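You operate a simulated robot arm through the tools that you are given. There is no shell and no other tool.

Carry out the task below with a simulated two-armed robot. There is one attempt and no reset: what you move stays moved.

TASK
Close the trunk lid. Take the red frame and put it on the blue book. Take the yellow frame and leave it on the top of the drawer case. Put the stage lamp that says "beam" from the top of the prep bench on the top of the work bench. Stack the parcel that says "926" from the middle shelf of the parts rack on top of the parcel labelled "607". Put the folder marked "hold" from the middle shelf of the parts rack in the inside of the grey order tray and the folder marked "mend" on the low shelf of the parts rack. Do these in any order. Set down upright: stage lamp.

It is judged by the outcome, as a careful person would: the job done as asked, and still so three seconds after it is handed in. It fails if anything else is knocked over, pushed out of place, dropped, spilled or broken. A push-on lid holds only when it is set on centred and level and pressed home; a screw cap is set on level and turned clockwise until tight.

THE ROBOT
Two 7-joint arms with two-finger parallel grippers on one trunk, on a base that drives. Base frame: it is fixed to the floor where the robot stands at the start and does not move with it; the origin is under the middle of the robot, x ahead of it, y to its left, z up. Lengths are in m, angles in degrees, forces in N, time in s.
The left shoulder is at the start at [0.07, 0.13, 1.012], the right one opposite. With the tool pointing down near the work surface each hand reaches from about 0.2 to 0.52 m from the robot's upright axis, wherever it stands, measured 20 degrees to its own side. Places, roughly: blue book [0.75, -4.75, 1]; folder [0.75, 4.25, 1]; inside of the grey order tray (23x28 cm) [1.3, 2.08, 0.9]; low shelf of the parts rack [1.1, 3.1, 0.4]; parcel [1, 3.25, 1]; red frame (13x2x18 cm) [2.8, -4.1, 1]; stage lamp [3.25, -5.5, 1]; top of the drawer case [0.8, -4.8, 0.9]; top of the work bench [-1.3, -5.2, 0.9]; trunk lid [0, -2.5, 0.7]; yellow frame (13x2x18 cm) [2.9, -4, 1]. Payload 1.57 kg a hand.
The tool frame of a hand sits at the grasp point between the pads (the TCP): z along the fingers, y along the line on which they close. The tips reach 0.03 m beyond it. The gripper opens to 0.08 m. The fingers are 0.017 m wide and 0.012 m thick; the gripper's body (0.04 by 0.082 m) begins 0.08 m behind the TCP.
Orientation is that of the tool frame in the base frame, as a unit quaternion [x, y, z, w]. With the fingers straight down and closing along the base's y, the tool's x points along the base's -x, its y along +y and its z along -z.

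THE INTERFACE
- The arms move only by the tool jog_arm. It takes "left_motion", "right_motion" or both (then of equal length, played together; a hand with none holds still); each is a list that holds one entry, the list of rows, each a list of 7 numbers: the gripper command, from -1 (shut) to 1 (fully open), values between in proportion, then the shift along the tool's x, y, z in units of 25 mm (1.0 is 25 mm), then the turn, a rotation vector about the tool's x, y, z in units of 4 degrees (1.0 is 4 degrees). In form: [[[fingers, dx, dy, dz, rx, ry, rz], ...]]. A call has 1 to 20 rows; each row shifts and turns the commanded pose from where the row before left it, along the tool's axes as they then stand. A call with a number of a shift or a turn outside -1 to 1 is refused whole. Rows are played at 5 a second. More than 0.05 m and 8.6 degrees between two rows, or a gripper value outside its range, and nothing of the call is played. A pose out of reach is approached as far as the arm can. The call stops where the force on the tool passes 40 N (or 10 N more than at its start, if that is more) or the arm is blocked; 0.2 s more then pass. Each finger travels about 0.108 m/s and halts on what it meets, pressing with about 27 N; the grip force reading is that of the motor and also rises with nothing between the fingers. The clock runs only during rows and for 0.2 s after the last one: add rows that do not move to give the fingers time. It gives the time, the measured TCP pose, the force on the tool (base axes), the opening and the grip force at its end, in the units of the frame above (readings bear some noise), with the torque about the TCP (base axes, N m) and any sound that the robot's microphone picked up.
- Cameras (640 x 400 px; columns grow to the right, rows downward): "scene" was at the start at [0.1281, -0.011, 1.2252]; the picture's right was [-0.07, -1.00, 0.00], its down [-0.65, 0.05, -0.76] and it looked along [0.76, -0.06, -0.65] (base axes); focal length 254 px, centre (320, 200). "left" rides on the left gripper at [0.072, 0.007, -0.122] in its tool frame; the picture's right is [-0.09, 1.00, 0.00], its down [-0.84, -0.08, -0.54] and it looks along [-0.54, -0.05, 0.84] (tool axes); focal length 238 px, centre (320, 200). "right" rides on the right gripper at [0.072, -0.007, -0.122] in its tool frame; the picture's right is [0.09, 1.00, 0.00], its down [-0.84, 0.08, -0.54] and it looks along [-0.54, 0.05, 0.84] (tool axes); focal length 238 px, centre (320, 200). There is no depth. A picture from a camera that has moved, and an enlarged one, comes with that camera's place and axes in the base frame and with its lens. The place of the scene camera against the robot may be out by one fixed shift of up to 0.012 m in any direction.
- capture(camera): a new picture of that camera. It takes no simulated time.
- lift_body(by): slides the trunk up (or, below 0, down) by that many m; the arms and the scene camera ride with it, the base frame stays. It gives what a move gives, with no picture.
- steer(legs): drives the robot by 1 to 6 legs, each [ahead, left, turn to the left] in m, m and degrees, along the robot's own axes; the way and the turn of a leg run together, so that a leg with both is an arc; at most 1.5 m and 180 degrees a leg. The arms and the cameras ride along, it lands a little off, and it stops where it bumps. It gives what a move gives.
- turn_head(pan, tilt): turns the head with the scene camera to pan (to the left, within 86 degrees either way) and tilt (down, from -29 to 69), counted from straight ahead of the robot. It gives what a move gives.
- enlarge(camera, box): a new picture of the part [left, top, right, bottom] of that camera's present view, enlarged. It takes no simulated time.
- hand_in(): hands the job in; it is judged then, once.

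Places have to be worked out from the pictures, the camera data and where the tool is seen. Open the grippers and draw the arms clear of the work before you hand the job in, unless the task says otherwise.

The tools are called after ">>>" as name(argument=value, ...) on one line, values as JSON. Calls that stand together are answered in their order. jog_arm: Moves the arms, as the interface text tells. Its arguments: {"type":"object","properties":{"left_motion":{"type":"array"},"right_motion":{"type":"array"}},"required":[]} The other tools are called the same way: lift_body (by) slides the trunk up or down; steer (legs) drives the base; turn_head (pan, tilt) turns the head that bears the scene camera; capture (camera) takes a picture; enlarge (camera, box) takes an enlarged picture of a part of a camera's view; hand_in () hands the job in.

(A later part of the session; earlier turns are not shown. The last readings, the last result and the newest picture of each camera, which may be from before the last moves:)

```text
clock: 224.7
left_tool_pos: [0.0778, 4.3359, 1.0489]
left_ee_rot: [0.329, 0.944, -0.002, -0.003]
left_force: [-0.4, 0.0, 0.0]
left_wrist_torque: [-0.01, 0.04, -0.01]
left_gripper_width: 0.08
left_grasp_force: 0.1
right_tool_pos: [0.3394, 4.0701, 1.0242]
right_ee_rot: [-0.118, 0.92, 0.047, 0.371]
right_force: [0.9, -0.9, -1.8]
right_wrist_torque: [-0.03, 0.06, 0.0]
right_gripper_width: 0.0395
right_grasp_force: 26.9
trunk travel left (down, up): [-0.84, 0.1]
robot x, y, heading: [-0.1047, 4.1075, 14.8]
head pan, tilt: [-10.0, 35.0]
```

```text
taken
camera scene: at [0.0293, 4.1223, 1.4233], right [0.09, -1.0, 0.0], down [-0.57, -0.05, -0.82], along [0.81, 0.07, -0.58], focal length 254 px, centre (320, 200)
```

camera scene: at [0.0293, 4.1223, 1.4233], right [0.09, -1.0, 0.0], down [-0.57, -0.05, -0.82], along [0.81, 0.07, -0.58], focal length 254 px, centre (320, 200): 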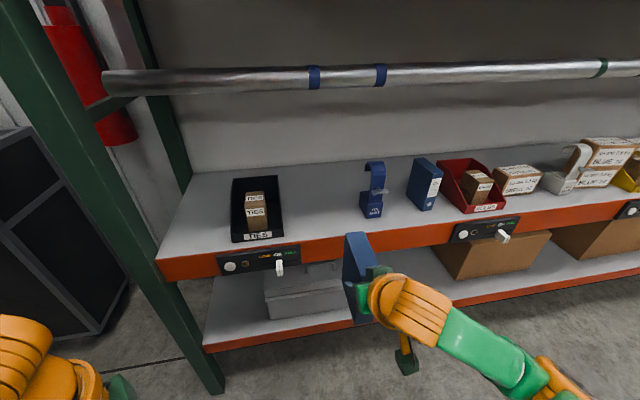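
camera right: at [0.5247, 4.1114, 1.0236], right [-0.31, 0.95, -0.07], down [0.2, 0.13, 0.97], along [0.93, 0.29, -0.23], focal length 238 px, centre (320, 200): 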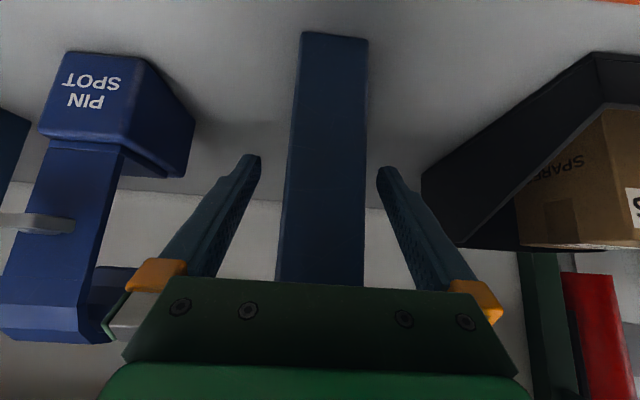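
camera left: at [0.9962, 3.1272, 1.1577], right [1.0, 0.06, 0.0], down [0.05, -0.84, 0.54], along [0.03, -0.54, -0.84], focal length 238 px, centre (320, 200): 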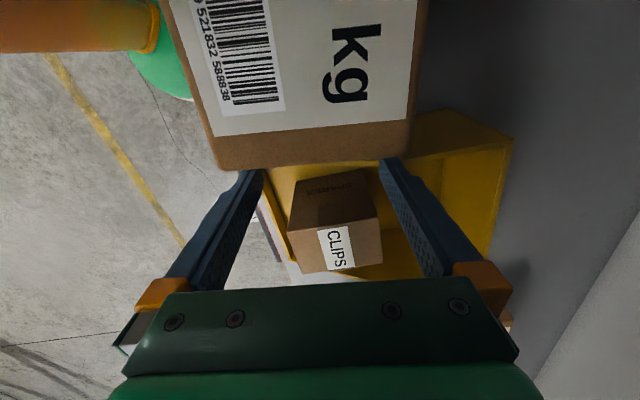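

MEND is out again. I drive right to the low-shelf gap (s≈3.42) and lower the trunk by 0.5 m.

>>> steer(legs=[[0, -0.42, 0]])

>>> lift_body(by=-0.5)

>>> turn_head(pan=-15, tilt=25)

>>> capture(camera="scene")

>>> capture(camera="right")

```text
clock: 227.3
left_tool_pos: [0.1841, 3.9339, 1.0486]
left_ee_rot: [0.327, 0.945, -0.003, -0.003]
left_force: [-0.3, 0.2, -0.4]
left_wrist_torque: [-0.01, 0.0, -0.01]
left_gripper_width: 0.0802
left_grasp_force: 0.0
right_tool_pos: [0.4469, 3.6685, 1.0245]
right_ee_rot: [-0.122, 0.919, 0.048, 0.372]
right_force: [0.4, -0.5, -1.0]
right_wrist_torque: [-0.02, 0.09, 0.02]
right_gripper_width: 0.0396
right_grasp_force: 26.9
trunk travel left (down, up): [-0.84, 0.1]
robot x, y, heading: [0.0038, 3.7006, 15.0]
head pan, tilt: [-10.0, 35.0]
```

```text
refused: -0.5 is not a number from -0.4 to 0.4
```

```text
clock: 228.0
left_tool_pos: [0.185, 3.9315, 1.0489]
left_ee_rot: [0.326, 0.945, -0.003, -0.003]
left_force: [-0.1, 0.3, 0.2]
left_wrist_torque: [0.0, 0.0, 0.0]
left_gripper_width: 0.0796
left_grasp_force: 0.0
right_tool_pos: [0.4476, 3.667, 1.0246]
right_ee_rot: [-0.121, 0.919, 0.048, 0.371]
right_force: [0.2, 0.2, -2.0]
right_wrist_torque: [0.03, 0.05, -0.02]
right_gripper_width: 0.0397
right_grasp_force: 26.9
trunk travel left (down, up): [-0.84, 0.1]
robot x, y, heading: [0.0055, 3.7034, 15.2]
head pan, tilt: [-15.0, 25.0]
```

```text
taken
camera scene: at [0.1404, 3.7097, 1.4392], right [0.0, -1.0, 0.0], down [-0.42, 0.0, -0.91], along [0.91, 0.0, -0.42], focal length 254 px, centre (320, 200)
```

scene: 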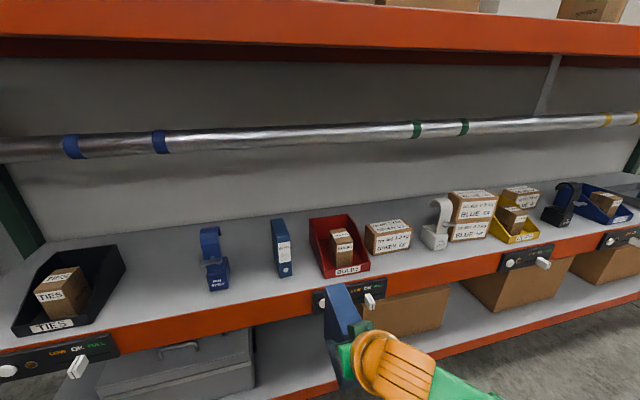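

```text
taken
camera right: at [0.3174, 3.6271, 1.0635], right [-0.32, 0.94, -0.06], down [0.2, 0.13, 0.97], along [0.93, 0.3, -0.23], focal length 238 px, centre (320, 200)
```

right: 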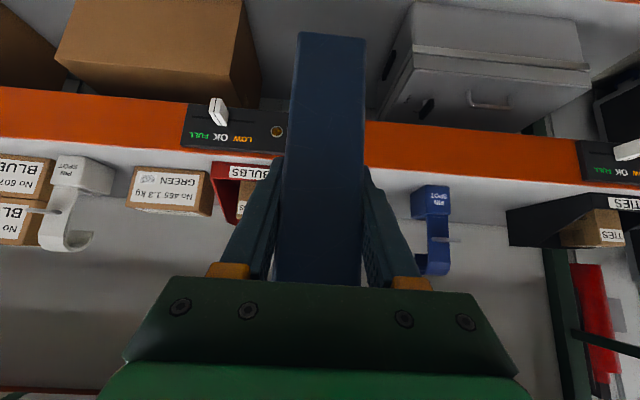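

The trunk slides at most 0.4 m per call, so I lower it in two steps and look again.

>>> lift_body(by=-0.3)

>>> lift_body(by=-0.2)

>>> capture(camera="scene")

>>> capture(camera="right")

```text
clock: 231.0
left_tool_pos: [0.1842, 3.9316, 0.7484]
left_ee_rot: [0.326, 0.945, -0.001, -0.003]
left_force: [0.1, -0.4, 0.9]
left_wrist_torque: [-0.03, 0.01, 0.01]
left_gripper_width: 0.0799
left_grasp_force: 0.1
right_tool_pos: [0.4464, 3.667, 0.7247]
right_ee_rot: [-0.121, 0.92, 0.048, 0.37]
right_force: [1.0, -0.6, -2.2]
right_wrist_torque: [-0.07, 0.1, -0.01]
right_gripper_width: 0.04
right_grasp_force: 27.2
trunk travel left (down, up): [-0.54, 0.4]
robot x, y, heading: [0.0043, 3.699, 15.2]
head pan, tilt: [-15.0, 25.0]
```

```text
clock: 233.2
left_tool_pos: [0.1844, 3.932, 0.5489]
left_ee_rot: [0.326, 0.945, -0.001, -0.003]
left_force: [0.4, -0.1, 0.3]
left_wrist_torque: [-0.02, 0.0, 0.02]
left_gripper_width: 0.0801
left_grasp_force: 0.1
right_tool_pos: [0.4472, 3.6677, 0.5253]
right_ee_rot: [-0.12, 0.92, 0.047, 0.371]
right_force: [0.3, 0.0, -2.2]
right_wrist_torque: [-0.03, 0.06, -0.03]
right_gripper_width: 0.0397
right_grasp_force: 26.8
trunk travel left (down, up): [-0.34, 0.6]
robot x, y, heading: [0.0057, 3.7033, 15.0]
head pan, tilt: [-15.0, 25.0]
```

```text
taken
camera scene: at [0.14, 3.7099, 0.9393], right [0.0, -1.0, 0.0], down [-0.42, 0.0, -0.91], along [0.91, 0.0, -0.42], focal length 254 px, centre (320, 200)
```

scene: 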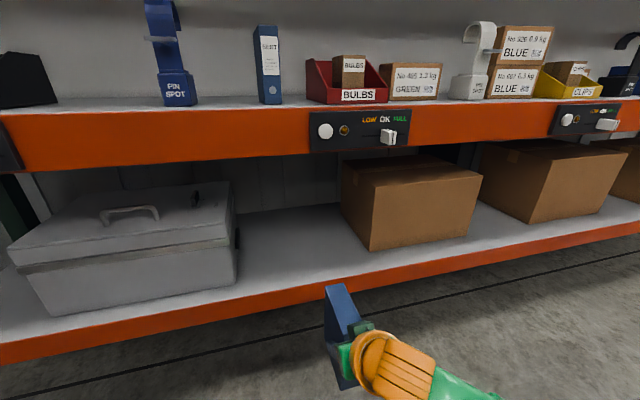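

```text
taken
camera right: at [0.3171, 3.6272, 0.5636], right [-0.32, 0.94, -0.07], down [0.2, 0.13, 0.97], along [0.93, 0.3, -0.23], focal length 238 px, centre (320, 200)
```

right: 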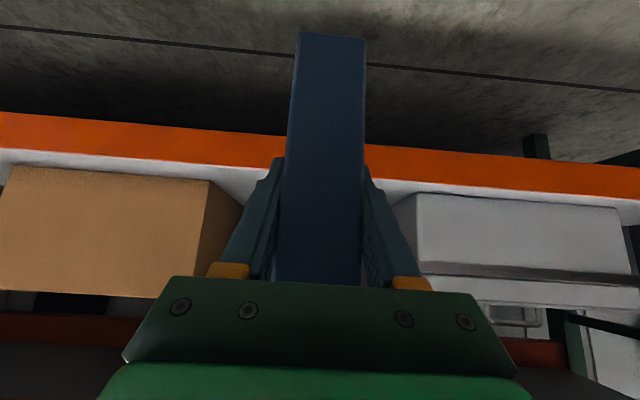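

The folder lines up with the free gap between box and tote. I raise it 1.5 cm for margin over the shelf lip and drive forward 0.37 m.

>>> jog_arm(right_motion=[[[-1, -0.42, 0, -0.43, 0, 0, 0], [-1, 0, 0, 0, 0, 0, 0]]])

>>> steer(legs=[[0.2, 0, 0], [0.165, 0, 0]])

>>> capture(camera="scene")

>>> capture(camera="right")

```text
clock: 233.8
left_tool_pos: [0.1836, 3.9313, 0.5491]
left_ee_rot: [0.326, 0.945, -0.002, -0.004]
left_force: [0.2, 0.3, -0.6]
left_wrist_torque: [0.02, 0.03, 0.02]
left_gripper_width: 0.08
left_grasp_force: 0.0
right_tool_pos: [0.4466, 3.668, 0.5394]
right_ee_rot: [-0.121, 0.92, 0.048, 0.371]
right_force: [-0.4, -0.9, -2.0]
right_wrist_torque: [0.02, 0.06, 0.02]
right_gripper_width: 0.0398
right_grasp_force: 26.7
trunk travel left (down, up): [-0.34, 0.6]
robot x, y, heading: [0.0074, 3.7028, 15.3]
head pan, tilt: [-15.0, 25.0]
```

```text
clock: 236.4
left_tool_pos: [0.5408, 4.0274, 0.5493]
left_ee_rot: [0.326, 0.945, -0.002, -0.004]
left_force: [1.6, 0.4, 0.0]
left_wrist_torque: [-0.02, 0.05, 0.01]
left_gripper_width: 0.0799
left_grasp_force: 0.0
right_tool_pos: [0.8022, 3.7613, 0.5394]
right_ee_rot: [-0.119, 0.92, 0.047, 0.371]
right_force: [0.1, 1.2, -2.8]
right_wrist_torque: [0.02, 0.08, 0.0]
right_gripper_width: 0.0397
right_grasp_force: 26.8
trunk travel left (down, up): [-0.34, 0.6]
robot x, y, heading: [0.3626, 3.7965, 14.9]
head pan, tilt: [-15.0, 25.0]
```

```text
taken
camera scene: at [0.4957, 3.8054, 0.9392], right [0.0, -1.0, 0.0], down [-0.42, 0.0, -0.91], along [0.91, 0.0, -0.42], focal length 254 px, centre (320, 200)
```

scene: 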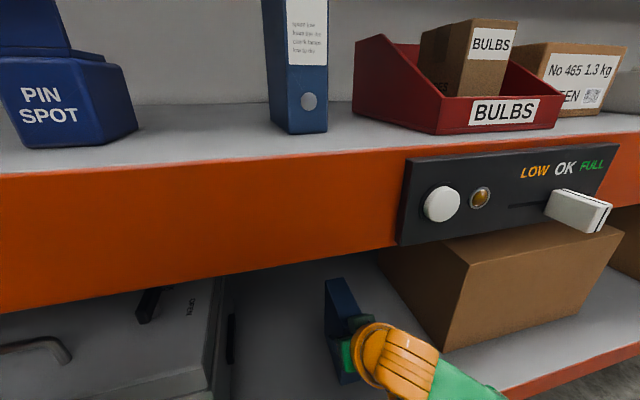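

```text
taken
camera right: at [0.6725, 3.7222, 0.5782], right [-0.32, 0.95, -0.07], down [0.2, 0.13, 0.97], along [0.93, 0.3, -0.23], focal length 238 px, centre (320, 200)
```

right: 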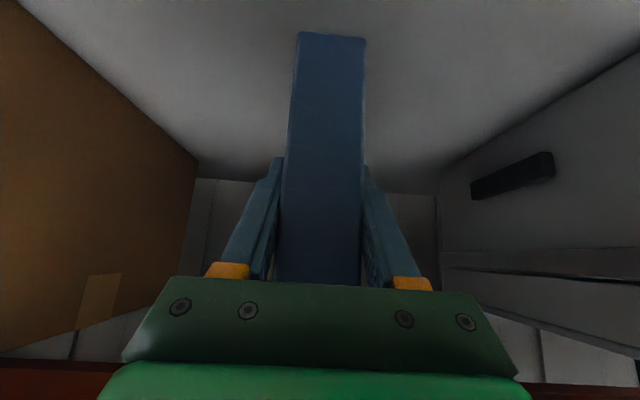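

The folder is inside the gap on the low shelf (n≈1.75, s≈3.43). I lower it 3.5 cm, then in small steps.

>>> jog_arm(right_motion=[[[-1, 0.33, 0, 0.34, 0, 0, 0], [-1, 0.33, 0, 0.34, 0, 0, 0], [-1, 0.33, 0, 0.34, 0, 0, 0], [-1, 0, 0, 0, 0, 0, 0]]])

>>> jog_arm(right_motion=[[[-1, 0.09, 0, 0.09, 0, 0, 0], [-1, 0.09, 0, 0.09, 0, 0, 0], [-1, 0, 0, 0, 0, 0, 0]]])

```text
clock: 237.4
left_tool_pos: [0.5393, 4.0266, 0.5491]
left_ee_rot: [0.328, 0.945, -0.002, -0.003]
left_force: [0.2, -0.5, 0.2]
left_wrist_torque: [0.02, 0.01, -0.01]
left_gripper_width: 0.0797
left_grasp_force: 0.1
right_tool_pos: [0.8015, 3.7632, 0.505]
right_ee_rot: [-0.119, 0.919, 0.048, 0.374]
right_force: [2.0, -1.0, 7.7]
right_wrist_torque: [0.02, 0.14, -0.02]
right_gripper_width: 0.0399
right_grasp_force: 27.3
trunk travel left (down, up): [-0.34, 0.6]
robot x, y, heading: [0.3586, 3.7962, 15.1]
head pan, tilt: [-15.0, 25.0]
```

```text
clock: 238.2
left_tool_pos: [0.5382, 4.0263, 0.5494]
left_ee_rot: [0.327, 0.945, -0.003, -0.001]
left_force: [-0.9, 0.6, 0.4]
left_wrist_torque: [-0.01, -0.01, 0.02]
left_gripper_width: 0.0799
left_grasp_force: 0.2
right_tool_pos: [0.7995, 3.7633, 0.5005]
right_ee_rot: [-0.12, 0.918, 0.048, 0.374]
right_force: [1.4, -0.2, 23.0]
right_wrist_torque: [0.12, 0.07, 0.06]
right_gripper_width: 0.0397
right_grasp_force: 26.7
trunk travel left (down, up): [-0.34, 0.6]
robot x, y, heading: [0.3629, 3.7979, 15.2]
head pan, tilt: [-15.0, 25.0]
```

It touched down (low shelf ≈0.42) and I over-pressed a little (23 N). I ease up ~3 mm and check.

>>> jog_arm(right_motion=[[[-1, -0.06, 0, -0.06, 0, 0, 0], [-1, 0, 0, 0, 0, 0, 0]]])

```text
clock: 238.8
left_tool_pos: [0.5383, 4.0262, 0.5495]
left_ee_rot: [0.328, 0.945, -0.002, -0.001]
left_force: [1.1, -0.3, -0.6]
left_wrist_torque: [-0.02, 0.01, -0.04]
left_gripper_width: 0.0798
left_grasp_force: 0.1
right_tool_pos: [0.8003, 3.7636, 0.5019]
right_ee_rot: [-0.12, 0.919, 0.047, 0.372]
right_force: [-2.6, 2.0, 6.5]
right_wrist_torque: [0.41, -0.41, 0.26]
right_gripper_width: 0.0398
right_grasp_force: 27.5
trunk travel left (down, up): [-0.34, 0.6]
robot x, y, heading: [0.3634, 3.7985, 15.1]
head pan, tilt: [-15.0, 25.0]
```

Small residual load (6 N). I ease 1 mm more and open slowly.

>>> jog_arm(right_motion=[[[-1, -0.025, 0, -0.025, 0, 0, 0], [-1, 0, 0, 0, 0, 0, 0], [0.1, 0, 0, 0, 0, 0, 0], [0.2, 0, 0, 0, 0, 0, 0], [0.5, 0, 0, 0, 0, 0, 0], [1, 0, 0, 0, 0, 0, 0], [1, 0, 0, 0, 0, 0, 0]]])

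>>> capture(camera="right")

```text
clock: 240.4
left_tool_pos: [0.5392, 4.0272, 0.549]
left_ee_rot: [0.328, 0.945, -0.002, -0.002]
left_force: [0.5, -0.1, -0.1]
left_wrist_torque: [0.0, 0.01, -0.02]
left_gripper_width: 0.08
left_grasp_force: 0.0
right_tool_pos: [0.8013, 3.7625, 0.5006]
right_ee_rot: [-0.119, 0.92, 0.047, 0.371]
right_force: [-0.1, 0.7, -0.3]
right_wrist_torque: [-0.03, 0.0, -0.03]
right_gripper_width: 0.0801
right_grasp_force: 0.2
trunk travel left (down, up): [-0.34, 0.6]
robot x, y, heading: [0.3593, 3.7965, 15.3]
head pan, tilt: [-15.0, 25.0]
```

```text
taken
camera right: at [0.6715, 3.7224, 0.5398], right [-0.32, 0.95, -0.07], down [0.2, 0.13, 0.97], along [0.93, 0.3, -0.23], focal length 238 px, centre (320, 200)
```

right: 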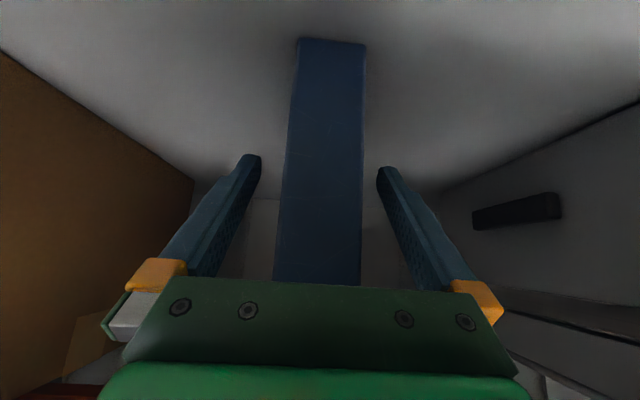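

MEND stands upright on the low shelf. I withdraw the hand along its axis and back away.

>>> jog_arm(right_motion=[[[1, 0, 0, -0.7, 0, 0, 0], [1, 0, 0, -0.7, 0, 0, 0], [1, 0, 0, -0.7, 0, 0, 0], [1, 0, 0, -0.7, 0, 0, 0], [1, 0, 0, 0, 0, 0, 0]]])

>>> steer(legs=[[-0.4, 0, 0]])

>>> capture(camera="scene")

```text
clock: 241.6
left_tool_pos: [0.5403, 4.0277, 0.5493]
left_ee_rot: [0.328, 0.945, -0.002, -0.003]
left_force: [1.0, 0.6, 0.0]
left_wrist_torque: [0.01, -0.02, 0.05]
left_gripper_width: 0.0802
left_grasp_force: 0.1
right_tool_pos: [0.7696, 3.7582, 0.5523]
right_ee_rot: [-0.119, 0.92, 0.047, 0.37]
right_force: [-0.4, -0.2, 0.0]
right_wrist_torque: [0.04, 0.03, 0.01]
right_gripper_width: 0.0799
right_grasp_force: 0.0
right hand out of reach, approached as far as the arm can: row 3, 4
trunk travel left (down, up): [-0.34, 0.6]
robot x, y, heading: [0.3621, 3.7971, 15.4]
head pan, tilt: [-15.0, 25.0]
```

```text
clock: 244.2
left_tool_pos: [0.1489, 3.9219, 0.5493]
left_ee_rot: [0.332, 0.943, -0.002, -0.003]
left_force: [-0.2, -1.0, -0.2]
left_wrist_torque: [-0.02, 0.0, -0.01]
left_gripper_width: 0.08
left_grasp_force: 0.1
right_tool_pos: [0.3771, 3.6506, 0.5522]
right_ee_rot: [-0.115, 0.92, 0.045, 0.372]
right_force: [-0.8, -0.7, 0.0]
right_wrist_torque: [0.0, 0.01, -0.02]
right_gripper_width: 0.0799
right_grasp_force: 0.1
trunk travel left (down, up): [-0.34, 0.6]
robot x, y, heading: [-0.0334, 3.6921, 14.8]
head pan, tilt: [-15.0, 25.0]
```

```text
taken
camera scene: at [0.1025, 3.7002, 0.9394], right [-0.01, -1.0, 0.0], down [-0.42, 0.0, -0.91], along [0.91, -0.01, -0.42], focal length 254 px, centre (320, 200)
```

scene: 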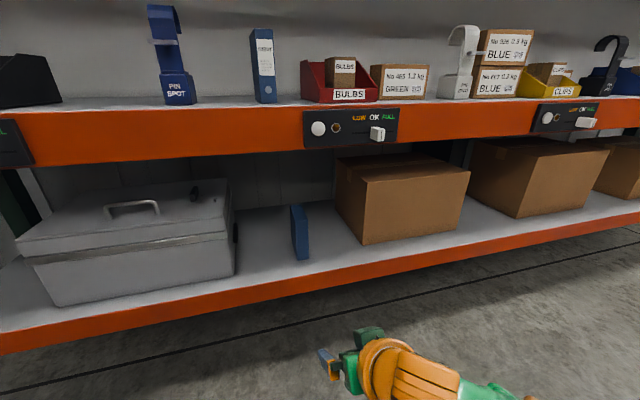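

MEND stands in the gap on the low shelf. The rack tasks are done. I raise the trunk, bring the right hand upright again, and turn toward the trunk side of the room.

>>> lift_body(by=0.31)

>>> jog_arm(right_motion=[[[1, 0, 0, 0, 0, 1, 0], [1, 0, 0, 0, 0, 1, 0], [1, 0, 0, 0, 0, 1, 0], [1, 0, 0, 0, 0, 1, 0], [1, 0, 0, 0, 0, 1, 0], [1, 0, 0, 0, 0, 1, 0], [1, 0, 0, 0, 0, 1, 0], [1, 0, 0, 0, 0, 1, 0], [1, 0, 0, 0, 0, 1, 0], [1, 0, 0, 0, 0, 1, 0], [1, 0, 0, 0, 0, 1, 0], [1, 0, 0, 0, 0, 0, 0]]], left_motion=[[[1, 0, 0, 0, 0, 0, -1], [1, 0, 0, 0, 0, 0, -1], [1, 0, 0, 0, 0, 0, -1], [1, 0, 0, 0, 0, 0, -1], [1, 0, 0, 0, 0, 0, -1], [1, 0, 0, 0, 0, 0, -1], [1, 0, 0, 0, 0, 0, -1], [1, 0, 0, 0, 0, 0, -1], [1, 0, 0, 0, 0, 0, -1], [1, 0, 0, 0, 0, 0, -1], [1, 0, 0, 0, 0, 0, -1], [1, 0, 0, 0, 0, 0, -1]]])

>>> steer(legs=[[-0.4, 0, 0], [0, 0, -105]])

>>> turn_head(pan=0, tilt=10)

>>> capture(camera="scene")

```text
clock: 247.2
left_tool_pos: [0.1495, 3.921, 0.8589]
left_ee_rot: [0.332, 0.943, 0.0, -0.002]
left_force: [0.7, 0.1, -0.5]
left_wrist_torque: [0.0, -0.02, 0.03]
left_gripper_width: 0.0803
left_grasp_force: 0.0
right_tool_pos: [0.3778, 3.6509, 0.8615]
right_ee_rot: [-0.116, 0.92, 0.046, 0.371]
right_force: [0.3, 0.4, -1.3]
right_wrist_torque: [0.01, 0.01, 0.0]
right_gripper_width: 0.0801
right_grasp_force: 0.1
trunk travel left (down, up): [-0.65, 0.29]
robot x, y, heading: [-0.0307, 3.694, 14.7]
head pan, tilt: [-15.0, 25.0]
```

```text
clock: 249.8
left_tool_pos: [0.1485, 3.9212, 0.8594]
left_ee_rot: [-0.081, 0.997, 0.0, -0.003]
left_force: [-0.5, -0.6, -0.2]
left_wrist_torque: [0.02, 0.0, 0.01]
left_gripper_width: 0.0802
left_grasp_force: 0.0
right_tool_pos: [0.3771, 3.6508, 0.8624]
right_ee_rot: [-0.125, 0.992, -0.001, -0.001]
right_force: [-0.3, -0.5, -0.8]
right_wrist_torque: [-0.02, 0.0, -0.03]
right_gripper_width: 0.08
right_grasp_force: 0.1
trunk travel left (down, up): [-0.65, 0.29]
robot x, y, heading: [-0.0318, 3.6926, 14.7]
head pan, tilt: [-15.0, 25.0]
```

```text
clock: 256.8
left_tool_pos: [-0.2537, 3.3512, 0.8596]
left_ee_rot: [0.752, 0.659, 0.002, -0.003]
left_force: [0.1, -0.2, -0.7]
left_wrist_torque: [-0.04, -0.01, 0.0]
left_gripper_width: 0.0801
left_grasp_force: 0.1
right_tool_pos: [-0.5793, 3.2113, 0.8612]
right_ee_rot: [0.722, 0.691, 0.0, -0.002]
right_force: [-0.7, -0.3, -0.4]
right_wrist_torque: [-0.01, 0.01, 0.03]
right_gripper_width: 0.0801
right_grasp_force: 0.1
trunk travel left (down, up): [-0.65, 0.29]
robot x, y, heading: [-0.4201, 3.5904, -92.6]
head pan, tilt: [-15.0, 25.0]
```

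```text
clock: 257.6
left_tool_pos: [-0.2532, 3.3515, 0.86]
left_ee_rot: [0.752, 0.659, 0.002, -0.002]
left_force: [0.8, 0.9, -0.3]
left_wrist_torque: [0.04, 0.03, -0.03]
left_gripper_width: 0.0798
left_grasp_force: 0.0
right_tool_pos: [-0.5774, 3.2115, 0.8622]
right_ee_rot: [0.723, 0.691, 0.0, -0.001]
right_force: [-0.9, 0.8, -0.1]
right_wrist_torque: [-0.01, -0.01, -0.04]
right_gripper_width: 0.0802
right_grasp_force: 0.0
trunk travel left (down, up): [-0.65, 0.29]
robot x, y, heading: [-0.4189, 3.5902, -91.9]
head pan, tilt: [0.0, 10.0]
```

```text
taken
camera scene: at [-0.4319, 3.4432, 1.2737], right [-1.0, 0.04, 0.0], down [0.01, 0.17, -0.98], along [-0.04, -0.98, -0.17], focal length 254 px, centre (320, 200)
```

scene: 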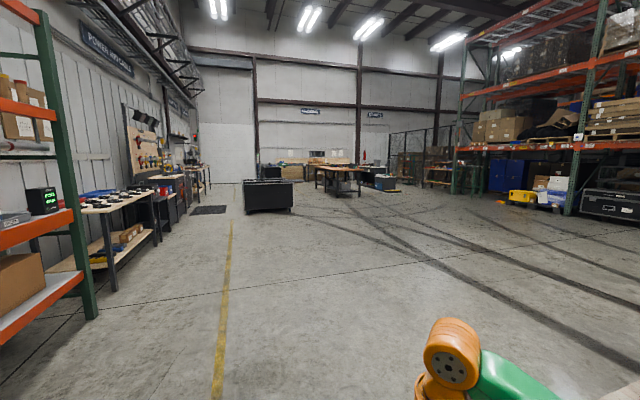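

The floor is clear ahead. I drive about 4 m toward the trunk and take a look.

>>> steer(legs=[[1.5, 0, 0], [1.5, 0, 0], [0.9, 0, 0]])

>>> turn_head(pan=10, tilt=22)

>>> capture(camera="scene")

```text
clock: 276.4
left_tool_pos: [-0.486, -0.5576, 0.86]
left_ee_rot: [0.763, 0.647, 0.002, -0.002]
left_force: [-1.0, -0.1, -1.1]
left_wrist_torque: [0.0, 0.0, -0.01]
left_gripper_width: 0.0804
left_grasp_force: 0.2
right_tool_pos: [-0.8153, -0.6881, 0.8615]
right_ee_rot: [0.734, 0.679, 0.0, -0.001]
right_force: [-0.7, -0.9, 0.7]
right_wrist_torque: [-0.03, 0.01, 0.02]
right_gripper_width: 0.0804
right_grasp_force: 0.1
trunk travel left (down, up): [-0.65, 0.29]
robot x, y, heading: [-0.6447, -0.3158, -94.3]
head pan, tilt: [0.0, 10.0]
```

```text
clock: 277.2
left_tool_pos: [-0.4863, -0.5578, 0.8597]
left_ee_rot: [0.764, 0.646, 0.003, -0.002]
left_force: [0.1, -0.8, 0.1]
left_wrist_torque: [-0.01, -0.02, 0.02]
left_gripper_width: 0.0799
left_grasp_force: 0.1
right_tool_pos: [-0.8165, -0.6877, 0.8622]
right_ee_rot: [0.733, 0.68, 0.0, -0.002]
right_force: [-0.1, 0.3, -0.5]
right_wrist_torque: [0.02, 0.0, -0.03]
right_gripper_width: 0.08
right_grasp_force: 0.0
trunk travel left (down, up): [-0.65, 0.29]
robot x, y, heading: [-0.6404, -0.3103, -94.3]
head pan, tilt: [10.0, 22.0]
```

```text
taken
camera scene: at [-0.6454, -0.4608, 1.2543], right [-0.99, -0.1, 0.0], down [-0.04, 0.37, -0.93], along [0.09, -0.92, -0.37], focal length 254 px, centre (320, 200)
```

scene: 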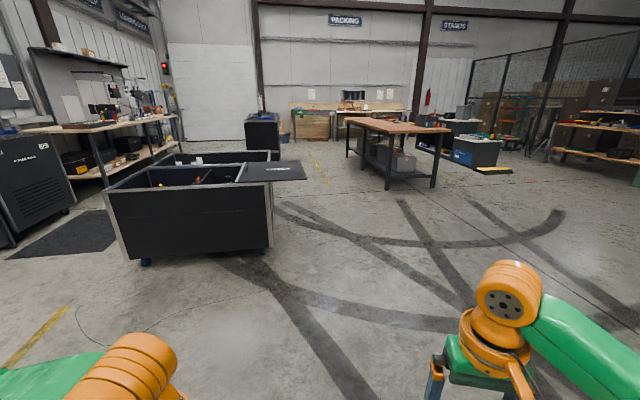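

>>> enlarge(camera="scene", box=[100, 130, 320, 270])

>>> enlarge(camera="scene", box=[220, 80, 540, 200])

```text
2.86 times, centred on (210, 200) of scene
camera zoom: at [-0.6454, -0.4608, 1.2543], right [-0.99, -0.1, 0.0], down [-0.04, 0.37, -0.93], along [0.09, -0.92, -0.37], focal length 724 px, centre (634, 200)
```

zoom: 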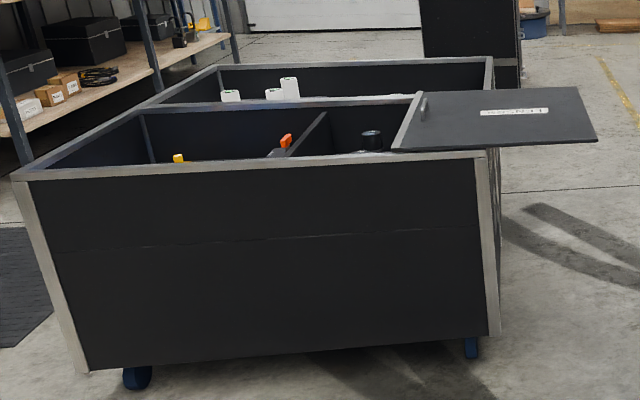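

```text
2.00 times, centred on (380, 140) of scene
camera zoom: at [-0.6454, -0.4608, 1.2543], right [-0.99, -0.1, 0.0], down [-0.04, 0.37, -0.93], along [0.09, -0.92, -0.37], focal length 507 px, centre (200, 320)
```

zoom: 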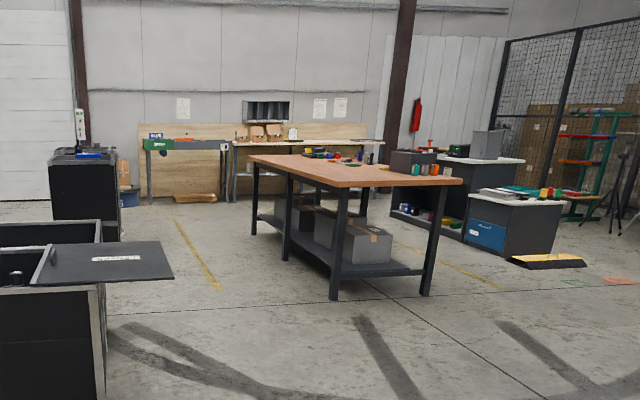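

The trunk's "LENSES" lid is a sliding panel, pulled out ~0.26 m toward −x, with a small handle; the slide axis is at heading ~15°. I approach its near side, facing −75°, for a closer look.

>>> steer(legs=[[0, 0, 19.3], [0.95, 0.25, 0]])

>>> turn_head(pan=0, tilt=35)

>>> capture(camera="scene")

```text
clock: 283.3
left_tool_pos: [0.0679, -1.349, 0.8597]
left_ee_rot: [0.648, 0.762, 0.002, -0.003]
left_force: [0.0, -0.3, -0.2]
left_wrist_torque: [-0.03, 0.01, -0.04]
left_gripper_width: 0.0801
left_grasp_force: 0.1
right_tool_pos: [-0.2027, -1.5769, 0.8628]
right_ee_rot: [0.613, 0.79, -0.001, -0.001]
right_force: [-0.1, -0.6, -0.5]
right_wrist_torque: [0.02, 0.03, -0.01]
right_gripper_width: 0.0798
right_grasp_force: 0.1
trunk travel left (down, up): [-0.65, 0.29]
robot x, y, heading: [-0.164, -1.1689, -75.5]
head pan, tilt: [10.0, 22.0]
```

```text
clock: 284.1
left_tool_pos: [0.0677, -1.3486, 0.8598]
left_ee_rot: [0.647, 0.762, 0.001, -0.003]
left_force: [-0.1, -0.1, -0.7]
left_wrist_torque: [0.02, 0.01, 0.01]
left_gripper_width: 0.08
left_grasp_force: 0.1
right_tool_pos: [-0.2028, -1.5773, 0.8608]
right_ee_rot: [0.613, 0.79, -0.001, -0.001]
right_force: [0.2, -0.1, 0.3]
right_wrist_torque: [0.02, 0.0, 0.01]
right_gripper_width: 0.0799
right_grasp_force: 0.0
trunk travel left (down, up): [-0.65, 0.29]
robot x, y, heading: [-0.1604, -1.1673, -75.6]
head pan, tilt: [0.0, 35.0]
```

```text
taken
camera scene: at [-0.1323, -1.3064, 1.2337], right [-0.97, -0.25, 0.0], down [-0.15, 0.55, -0.82], along [0.21, -0.79, -0.57], focal length 254 px, centre (320, 200)
```

scene: 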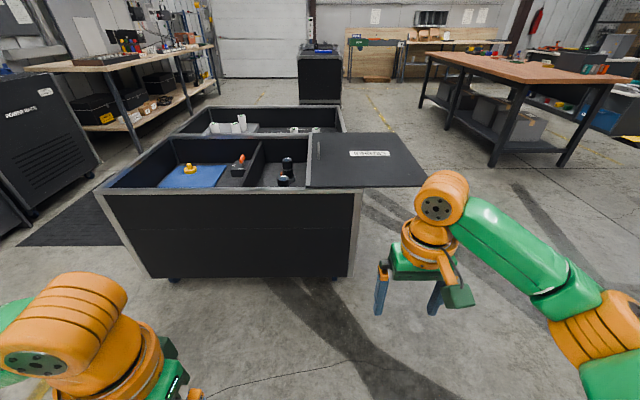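

>>> enlarge(camera="scene", box=[240, 90, 440, 215])

>>> enlarge(camera="scene", box=[270, 120, 370, 200])

```text
3.20 times, centred on (340, 152) of scene
camera zoom: at [-0.1323, -1.3064, 1.2337], right [-0.97, -0.25, 0.0], down [-0.15, 0.55, -0.82], along [0.21, -0.79, -0.57], focal length 811 px, centre (256, 352)
```

zoom: 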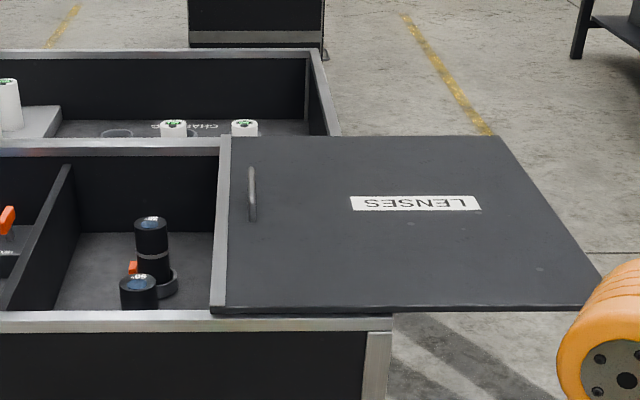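

```text
5.00 times, centred on (320, 160) of scene
camera zoom: at [-0.1323, -1.3064, 1.2337], right [-0.97, -0.25, 0.0], down [-0.15, 0.55, -0.82], along [0.21, -0.79, -0.57], focal length 1268 px, centre (320, 400)
```

zoom: 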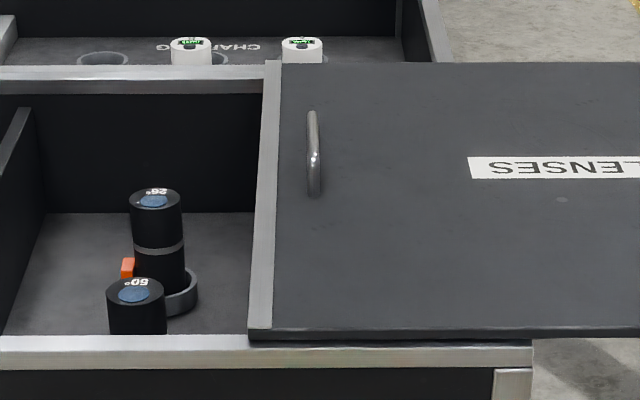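

The handle is a bar on the lid near its left edge, running front-to-back. I'll straddle it with the right gripper (tilted forward) and carry the lid left by ~0.27 m. I tilt the right hand and extend it forward.

>>> jog_arm(right_motion=[[[1, -0.5, 0, 0, 0, -1, 0], [1, -0.2, 0, 0.4, 0, -1, 0], [1, -0.2, 0, 0.4, 0, -1, 0], [1, -0.2, 0, 0.4, 0, -1, 0], [1, -0.2, 0, 0.4, 0, -1, 0], [1, -0.2, 0, 0.3, 0, -1, 0], [1, -0.2, 0, 0.3, 0, -1, 0], [1, -0.2, 0, 0.3, 0, -1, 0], [1, -0.2, 0, 0.2, 0, -1, 0], [1, -0.2, 0, 0.2, 0, -1, 0], [1, -0.2, 0, 0.2, 0, -1, 0], [1, 0, 0, 0, 0, 0, 0]]])

>>> steer(legs=[[0.45, 0.14, 0]])

>>> capture(camera="right")

>>> capture(camera="scene")

```text
clock: 286.7
left_tool_pos: [0.0675, -1.3486, 0.8593]
left_ee_rot: [0.648, 0.762, 0.002, -0.003]
left_force: [-0.2, 0.5, -0.4]
left_wrist_torque: [-0.05, 0.01, 0.02]
left_gripper_width: 0.0801
left_grasp_force: 0.2
right_tool_pos: [-0.1824, -1.6575, 0.809]
right_ee_rot: [0.569, 0.732, -0.23, 0.296]
right_force: [-0.2, -0.5, -0.1]
right_wrist_torque: [0.01, -0.02, 0.02]
right_gripper_width: 0.08
right_grasp_force: 0.0
trunk travel left (down, up): [-0.65, 0.29]
robot x, y, heading: [-0.1588, -1.1668, -75.4]
head pan, tilt: [0.0, 35.0]
```

```text
clock: 289.4
left_tool_pos: [0.3133, -1.7377, 0.8596]
left_ee_rot: [0.648, 0.762, 0.002, -0.002]
left_force: [-0.2, -0.4, 0.6]
left_wrist_torque: [0.01, 0.01, 0.01]
left_gripper_width: 0.0801
left_grasp_force: 0.0
right_tool_pos: [0.0636, -2.0461, 0.8092]
right_ee_rot: [0.568, 0.733, -0.229, 0.296]
right_force: [-0.2, -0.3, 0.1]
right_wrist_torque: [-0.01, 0.0, -0.02]
right_gripper_width: 0.0799
right_grasp_force: 0.2
trunk travel left (down, up): [-0.65, 0.29]
robot x, y, heading: [0.0842, -1.5584, -75.4]
head pan, tilt: [0.0, 35.0]
```

```text
taken
camera right: at [0.0237, -1.9144, 0.8477], right [0.95, 0.31, -0.07], down [0.13, -0.2, 0.97], along [0.29, -0.93, -0.23], focal length 238 px, centre (320, 200)
```

right: 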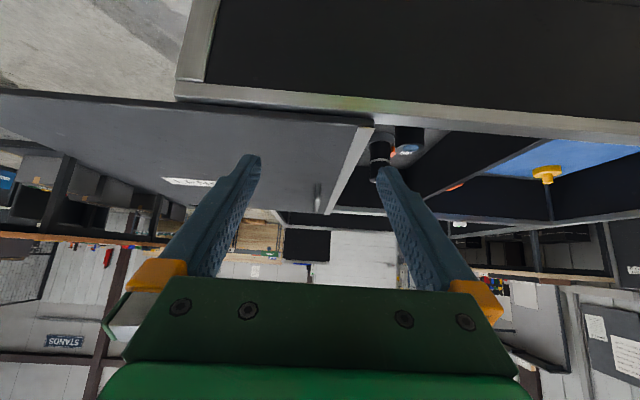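

```text
taken
camera scene: at [0.1134, -1.6962, 1.2336], right [-0.97, -0.25, 0.0], down [-0.14, 0.55, -0.82], along [0.21, -0.79, -0.57], focal length 254 px, centre (320, 200)
```

scene: 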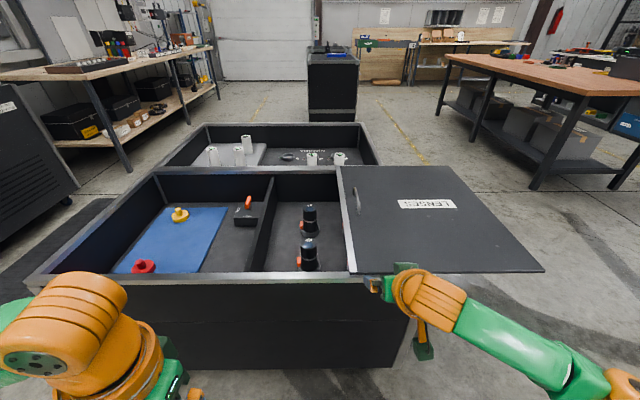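

I zoom both views on the handle to triangulate it.

>>> enlarge(camera="scene", box=[320, 160, 420, 240])

>>> enlarge(camera="right", box=[250, 110, 400, 230])

```text
5.00 times, centred on (370, 200) of scene
camera zoom: at [0.1134, -1.6962, 1.2336], right [-0.97, -0.25, 0.0], down [-0.14, 0.55, -0.82], along [0.21, -0.79, -0.57], focal length 1268 px, centre (70, 200)
```

zoom: 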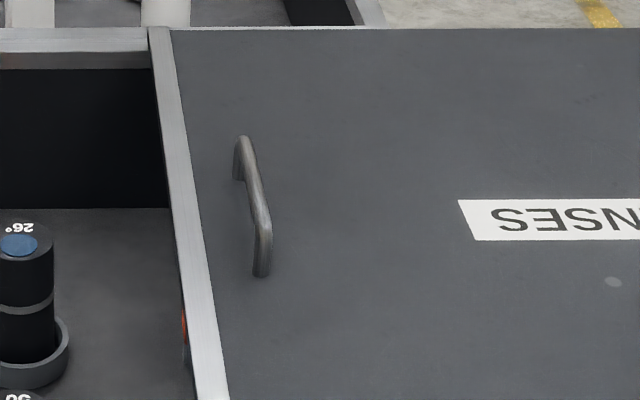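

```text
3.33 times, centred on (325, 170) of right
camera zoom: at [0.0237, -1.9144, 0.8477], right [0.95, 0.31, -0.07], down [0.13, -0.2, 0.97], along [0.29, -0.93, -0.23], focal length 794 px, centre (303, 300)
```

zoom: 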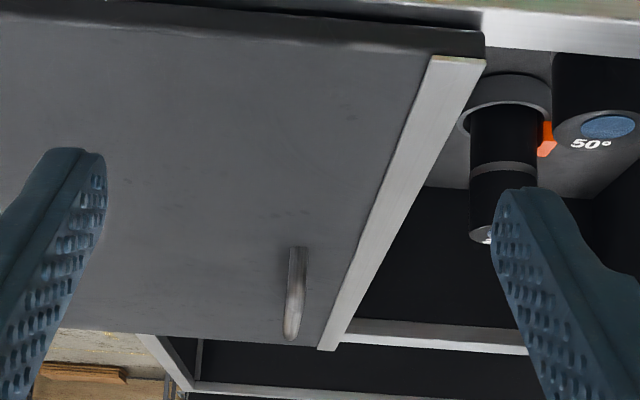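

The handle bar runs from about (0.156, −2.354) to (0.186, −2.462), top z≈0.76 above a lid at z≈0.71. I drive closer, watching the base gap to the trunk's front.

>>> steer(legs=[[0.25, 0.012, 0]])

>>> capture(camera="right")

```text
clock: 291.2
left_tool_pos: [0.3881, -1.9709, 0.8594]
left_ee_rot: [0.646, 0.763, 0.003, -0.003]
left_force: [0.6, -0.7, -0.7]
left_wrist_torque: [-0.03, -0.01, 0.02]
left_gripper_width: 0.08
left_grasp_force: 0.0
right_tool_pos: [0.138, -2.2792, 0.8091]
right_ee_rot: [0.568, 0.733, -0.23, 0.296]
right_force: [0.5, 0.4, -0.4]
right_wrist_torque: [-0.02, 0.02, 0.0]
right_gripper_width: 0.0801
right_grasp_force: 0.0
trunk travel left (down, up): [-0.65, 0.29]
robot x, y, heading: [0.1566, -1.7923, -75.0]
head pan, tilt: [0.0, 35.0]
```

```text
taken
camera right: at [0.0981, -2.1477, 0.8478], right [0.95, 0.31, -0.07], down [0.13, -0.2, 0.97], along [0.29, -0.93, -0.23], focal length 238 px, centre (320, 200)
```

right: 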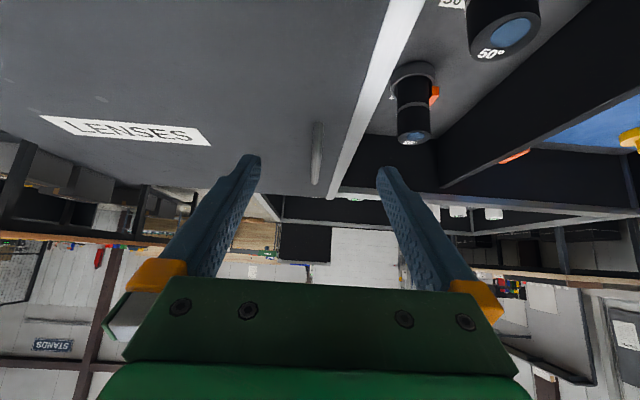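

The bar lies centred ahead between the fingers. I drive 3 cm closer and extend the hand 9 cm forward above the bar.

>>> steer(legs=[[0.03, 0, 0]])

>>> jog_arm(right_motion=[[[1, -0.85, -0.03, 0.82, 0, 0, 0], [1, -0.85, -0.03, 0.82, 0, 0, 0], [1, -0.85, -0.03, 0.82, 0, 0, 0], [1, 0, 0, 0, 0, 0, 0]]])

>>> capture(camera="right")

>>> enlarge(camera="scene", box=[290, 120, 450, 250])

```text
clock: 292.1
left_tool_pos: [0.3957, -1.9989, 0.8589]
left_ee_rot: [0.646, 0.763, 0.002, -0.002]
left_force: [-0.6, 0.0, 0.5]
left_wrist_torque: [-0.02, 0.02, 0.02]
left_gripper_width: 0.0799
left_grasp_force: 0.1
right_tool_pos: [0.1449, -2.3079, 0.8093]
right_ee_rot: [0.567, 0.733, -0.231, 0.296]
right_force: [-0.5, 0.4, 0.5]
right_wrist_torque: [0.0, 0.0, 0.01]
right_gripper_width: 0.08
right_grasp_force: 0.1
trunk travel left (down, up): [-0.65, 0.29]
robot x, y, heading: [0.1655, -1.82, -75.0]
head pan, tilt: [0.0, 35.0]
```

```text
clock: 293.1
left_tool_pos: [0.395, -2.0003, 0.86]
left_ee_rot: [0.646, 0.763, 0.002, -0.003]
left_force: [-0.3, 0.9, -0.4]
left_wrist_torque: [0.01, -0.01, -0.02]
left_gripper_width: 0.0799
left_grasp_force: 0.1
right_tool_pos: [0.1641, -2.3935, 0.8096]
right_ee_rot: [0.567, 0.734, -0.23, 0.297]
right_force: [1.2, 1.5, -0.8]
right_wrist_torque: [0.02, -0.01, 0.03]
right_gripper_width: 0.0801
right_grasp_force: 0.1
trunk travel left (down, up): [-0.65, 0.29]
robot x, y, heading: [0.1675, -1.8235, -75.1]
head pan, tilt: [0.0, 35.0]
```

```text
taken
camera right: at [0.1251, -2.2632, 0.8477], right [0.95, 0.31, -0.07], down [0.13, -0.2, 0.97], along [0.29, -0.93, -0.23], focal length 238 px, centre (320, 200)
```

right: 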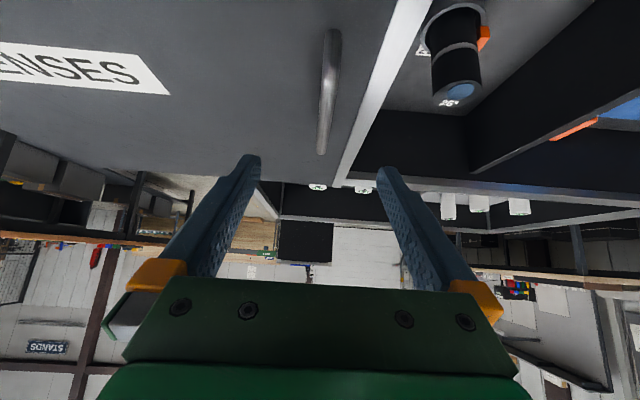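

```text
3.08 times, centred on (370, 185) of scene
camera zoom: at [0.1952, -1.9587, 1.2337], right [-0.97, -0.26, 0.0], down [-0.15, 0.55, -0.82], along [0.21, -0.79, -0.57], focal length 780 px, centre (166, 246)
```

zoom: 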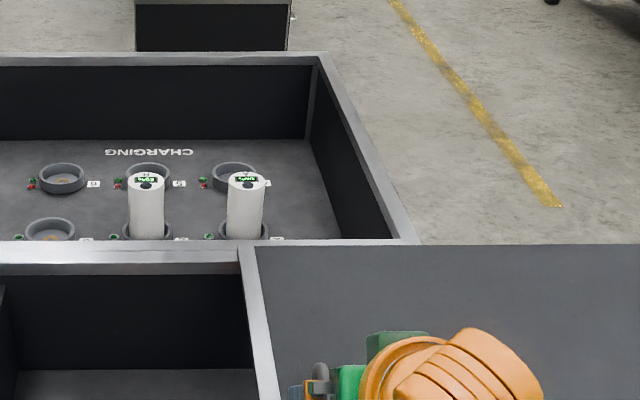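

The bar is within the open fingers. I lower the hand 6 cm around it.

>>> jog_arm(right_motion=[[[1, 0.34, 0.03, 0.55, 0, 0, 0], [1, 0.34, 0.03, 0.55, 0, 0, 0], [1, 0.34, 0, 0.55, 0, 0, 0], [1, 0.3, 0, 0.5, 0, 0, 0], [1, 0, 0, 0, 0, 0, 0]]])

>>> capture(camera="right")

```text
clock: 294.3
left_tool_pos: [0.3963, -2.0013, 0.8588]
left_ee_rot: [0.646, 0.763, 0.002, -0.003]
left_force: [0.5, 0.1, 0.2]
left_wrist_torque: [-0.02, 0.0, 0.01]
left_gripper_width: 0.08
left_grasp_force: 0.0
right_tool_pos: [0.1706, -2.4069, 0.7474]
right_ee_rot: [0.567, 0.734, -0.229, 0.295]
right_force: [-0.5, 0.3, 0.0]
right_wrist_torque: [-0.03, 0.01, 0.03]
right_gripper_width: 0.08
right_grasp_force: 0.1
trunk travel left (down, up): [-0.65, 0.29]
robot x, y, heading: [0.1656, -1.8188, -75.1]
head pan, tilt: [0.0, 35.0]
```

```text
taken
camera right: at [0.1304, -2.2751, 0.7858], right [0.95, 0.31, -0.07], down [0.13, -0.2, 0.97], along [0.29, -0.93, -0.23], focal length 238 px, centre (320, 200)
```

right: 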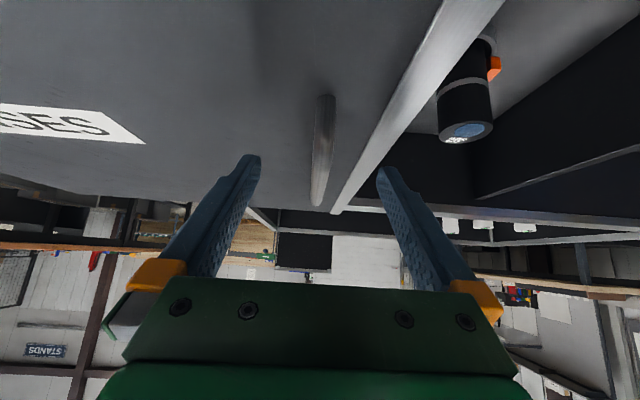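

The bar is between the fingers at grip height. I close on it.

>>> jog_arm(right_motion=[[[0.5, 0, 0, 0, 0, 0, 0], [0, 0, 0, 0, 0, 0, 0], [-0.4, 0, 0, 0, 0, 0, 0], [-0.7, 0, 0, 0, 0, 0, 0], [-1, 0, 0, 0, 0, 0, 0], [-1, 0, 0, 0, 0, 0, 0], [-1, 0, 0, 0, 0, 0, 0]]])

>>> capture(camera="right")

```text
clock: 295.9
left_tool_pos: [0.3953, -2.001, 0.8593]
left_ee_rot: [0.646, 0.764, 0.002, -0.003]
left_force: [-0.6, 0.6, 0.3]
left_wrist_torque: [0.01, 0.0, -0.01]
left_gripper_width: 0.0801
left_grasp_force: 0.1
right_tool_pos: [0.1708, -2.4064, 0.7479]
right_ee_rot: [0.568, 0.733, -0.23, 0.295]
right_force: [0.7, 0.8, 0.4]
right_wrist_torque: [-0.03, 0.0, 0.6]
right_gripper_width: 0.0118
right_grasp_force: 28.8
trunk travel left (down, up): [-0.65, 0.29]
robot x, y, heading: [0.1657, -1.8187, -75.1]
head pan, tilt: [0.0, 35.0]
```

```text
taken
camera right: at [0.1305, -2.2752, 0.786], right [0.95, 0.31, -0.07], down [0.13, -0.2, 0.97], along [0.29, -0.93, -0.23], focal length 238 px, centre (320, 200)
```

right: 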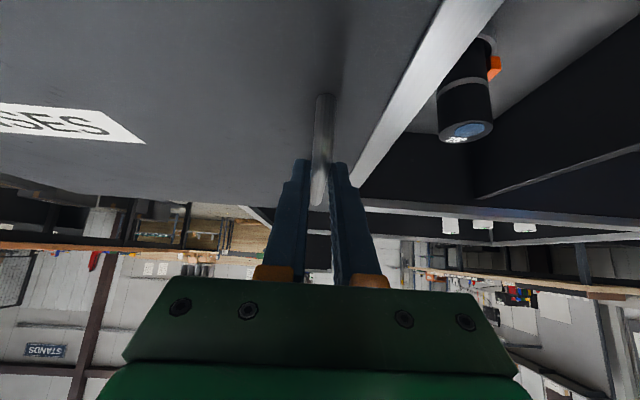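

Gripped the 12 mm bar. I drive left 0.1 m to slide the lid and watch the forces.

>>> steer(legs=[[0, 0.1, 0]])

>>> capture(camera="scene")

```text
clock: 297.0
left_tool_pos: [0.491, -1.9749, 0.8604]
left_ee_rot: [0.647, 0.763, 0.001, -0.002]
left_force: [1.0, 0.6, 0.0]
left_wrist_torque: [0.03, 0.0, 0.02]
left_gripper_width: 0.0798
left_grasp_force: 0.0
right_tool_pos: [0.2655, -2.3809, 0.7473]
right_ee_rot: [0.568, 0.733, -0.23, 0.295]
right_force: [-0.9, 5.5, -3.4]
right_wrist_torque: [-0.13, -0.13, 0.65]
right_gripper_width: 0.0117
right_grasp_force: 28.9
trunk travel left (down, up): [-0.65, 0.29]
robot x, y, heading: [0.261, -1.7956, -75.4]
head pan, tilt: [0.0, 35.0]
```

```text
taken
camera scene: at [0.2913, -1.9329, 1.2337], right [-0.97, -0.25, 0.0], down [-0.15, 0.55, -0.82], along [0.21, -0.79, -0.57], focal length 254 px, centre (320, 200)
```

scene: 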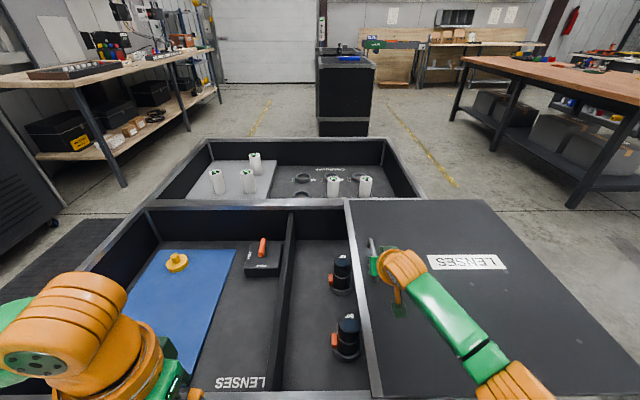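

The lid slides freely (≈5 N), moving along heading 15°. I continue another 0.1 m.

>>> steer(legs=[[0, 0.1, 0]])

>>> steer(legs=[[0, 0.05, 0]])

>>> turn_head(pan=-25, tilt=45)

>>> capture(camera="scene")

```text
clock: 298.2
left_tool_pos: [0.5869, -1.9491, 0.859]
left_ee_rot: [0.647, 0.762, 0.002, -0.002]
left_force: [0.0, -0.5, -0.2]
left_wrist_torque: [0.03, -0.02, 0.0]
left_gripper_width: 0.08
left_grasp_force: 0.0
right_tool_pos: [0.3618, -2.3537, 0.7481]
right_ee_rot: [0.567, 0.734, -0.229, 0.296]
right_force: [-2.4, 9.7, -4.2]
right_wrist_torque: [-0.03, -0.13, 0.63]
right_gripper_width: 0.0119
right_grasp_force: 28.6
trunk travel left (down, up): [-0.65, 0.29]
robot x, y, heading: [0.3586, -1.7683, -75.3]
head pan, tilt: [0.0, 35.0]
```

```text
clock: 299.1
left_tool_pos: [0.6347, -1.936, 0.8609]
left_ee_rot: [0.646, 0.763, 0.002, -0.001]
left_force: [0.1, -0.3, -0.2]
left_wrist_torque: [-0.02, -0.01, 0.0]
left_gripper_width: 0.08
left_grasp_force: 0.2
right_tool_pos: [0.4095, -2.3422, 0.7467]
right_ee_rot: [0.568, 0.733, -0.229, 0.295]
right_force: [-2.9, 6.5, -0.8]
right_wrist_torque: [-0.36, -0.21, 0.6]
right_gripper_width: 0.0119
right_grasp_force: 29.3
trunk travel left (down, up): [-0.65, 0.29]
robot x, y, heading: [0.4054, -1.7584, -75.0]
head pan, tilt: [0.0, 35.0]
```

```text
clock: 300.0
left_tool_pos: [0.6353, -1.9352, 0.8611]
left_ee_rot: [0.647, 0.762, 0.002, -0.002]
left_force: [-0.3, 0.2, -0.7]
left_wrist_torque: [-0.02, 0.01, -0.03]
left_gripper_width: 0.0804
left_grasp_force: 0.0
right_tool_pos: [0.4096, -2.3419, 0.7461]
right_ee_rot: [0.568, 0.733, -0.23, 0.294]
right_force: [-1.8, 4.3, 2.3]
right_wrist_torque: [0.14, 0.01, 0.59]
right_gripper_width: 0.0118
right_grasp_force: 29.0
trunk travel left (down, up): [-0.65, 0.29]
robot x, y, heading: [0.4066, -1.7592, -75.2]
head pan, tilt: [-25.0, 45.0]
```

```text
taken
camera scene: at [0.3985, -1.8883, 1.2191], right [-0.98, 0.18, 0.0], down [0.13, 0.69, -0.71], along [-0.12, -0.7, -0.71], focal length 254 px, centre (320, 200)
```

scene: 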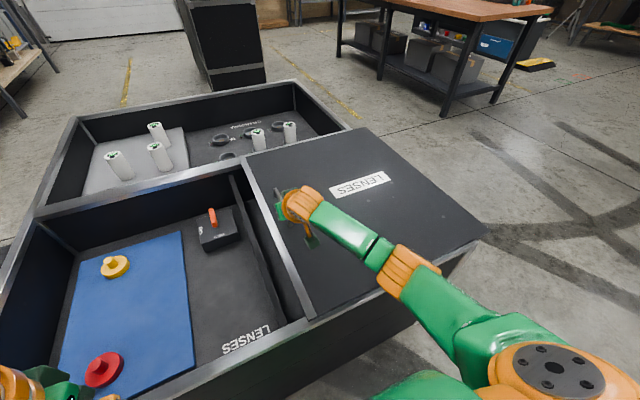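

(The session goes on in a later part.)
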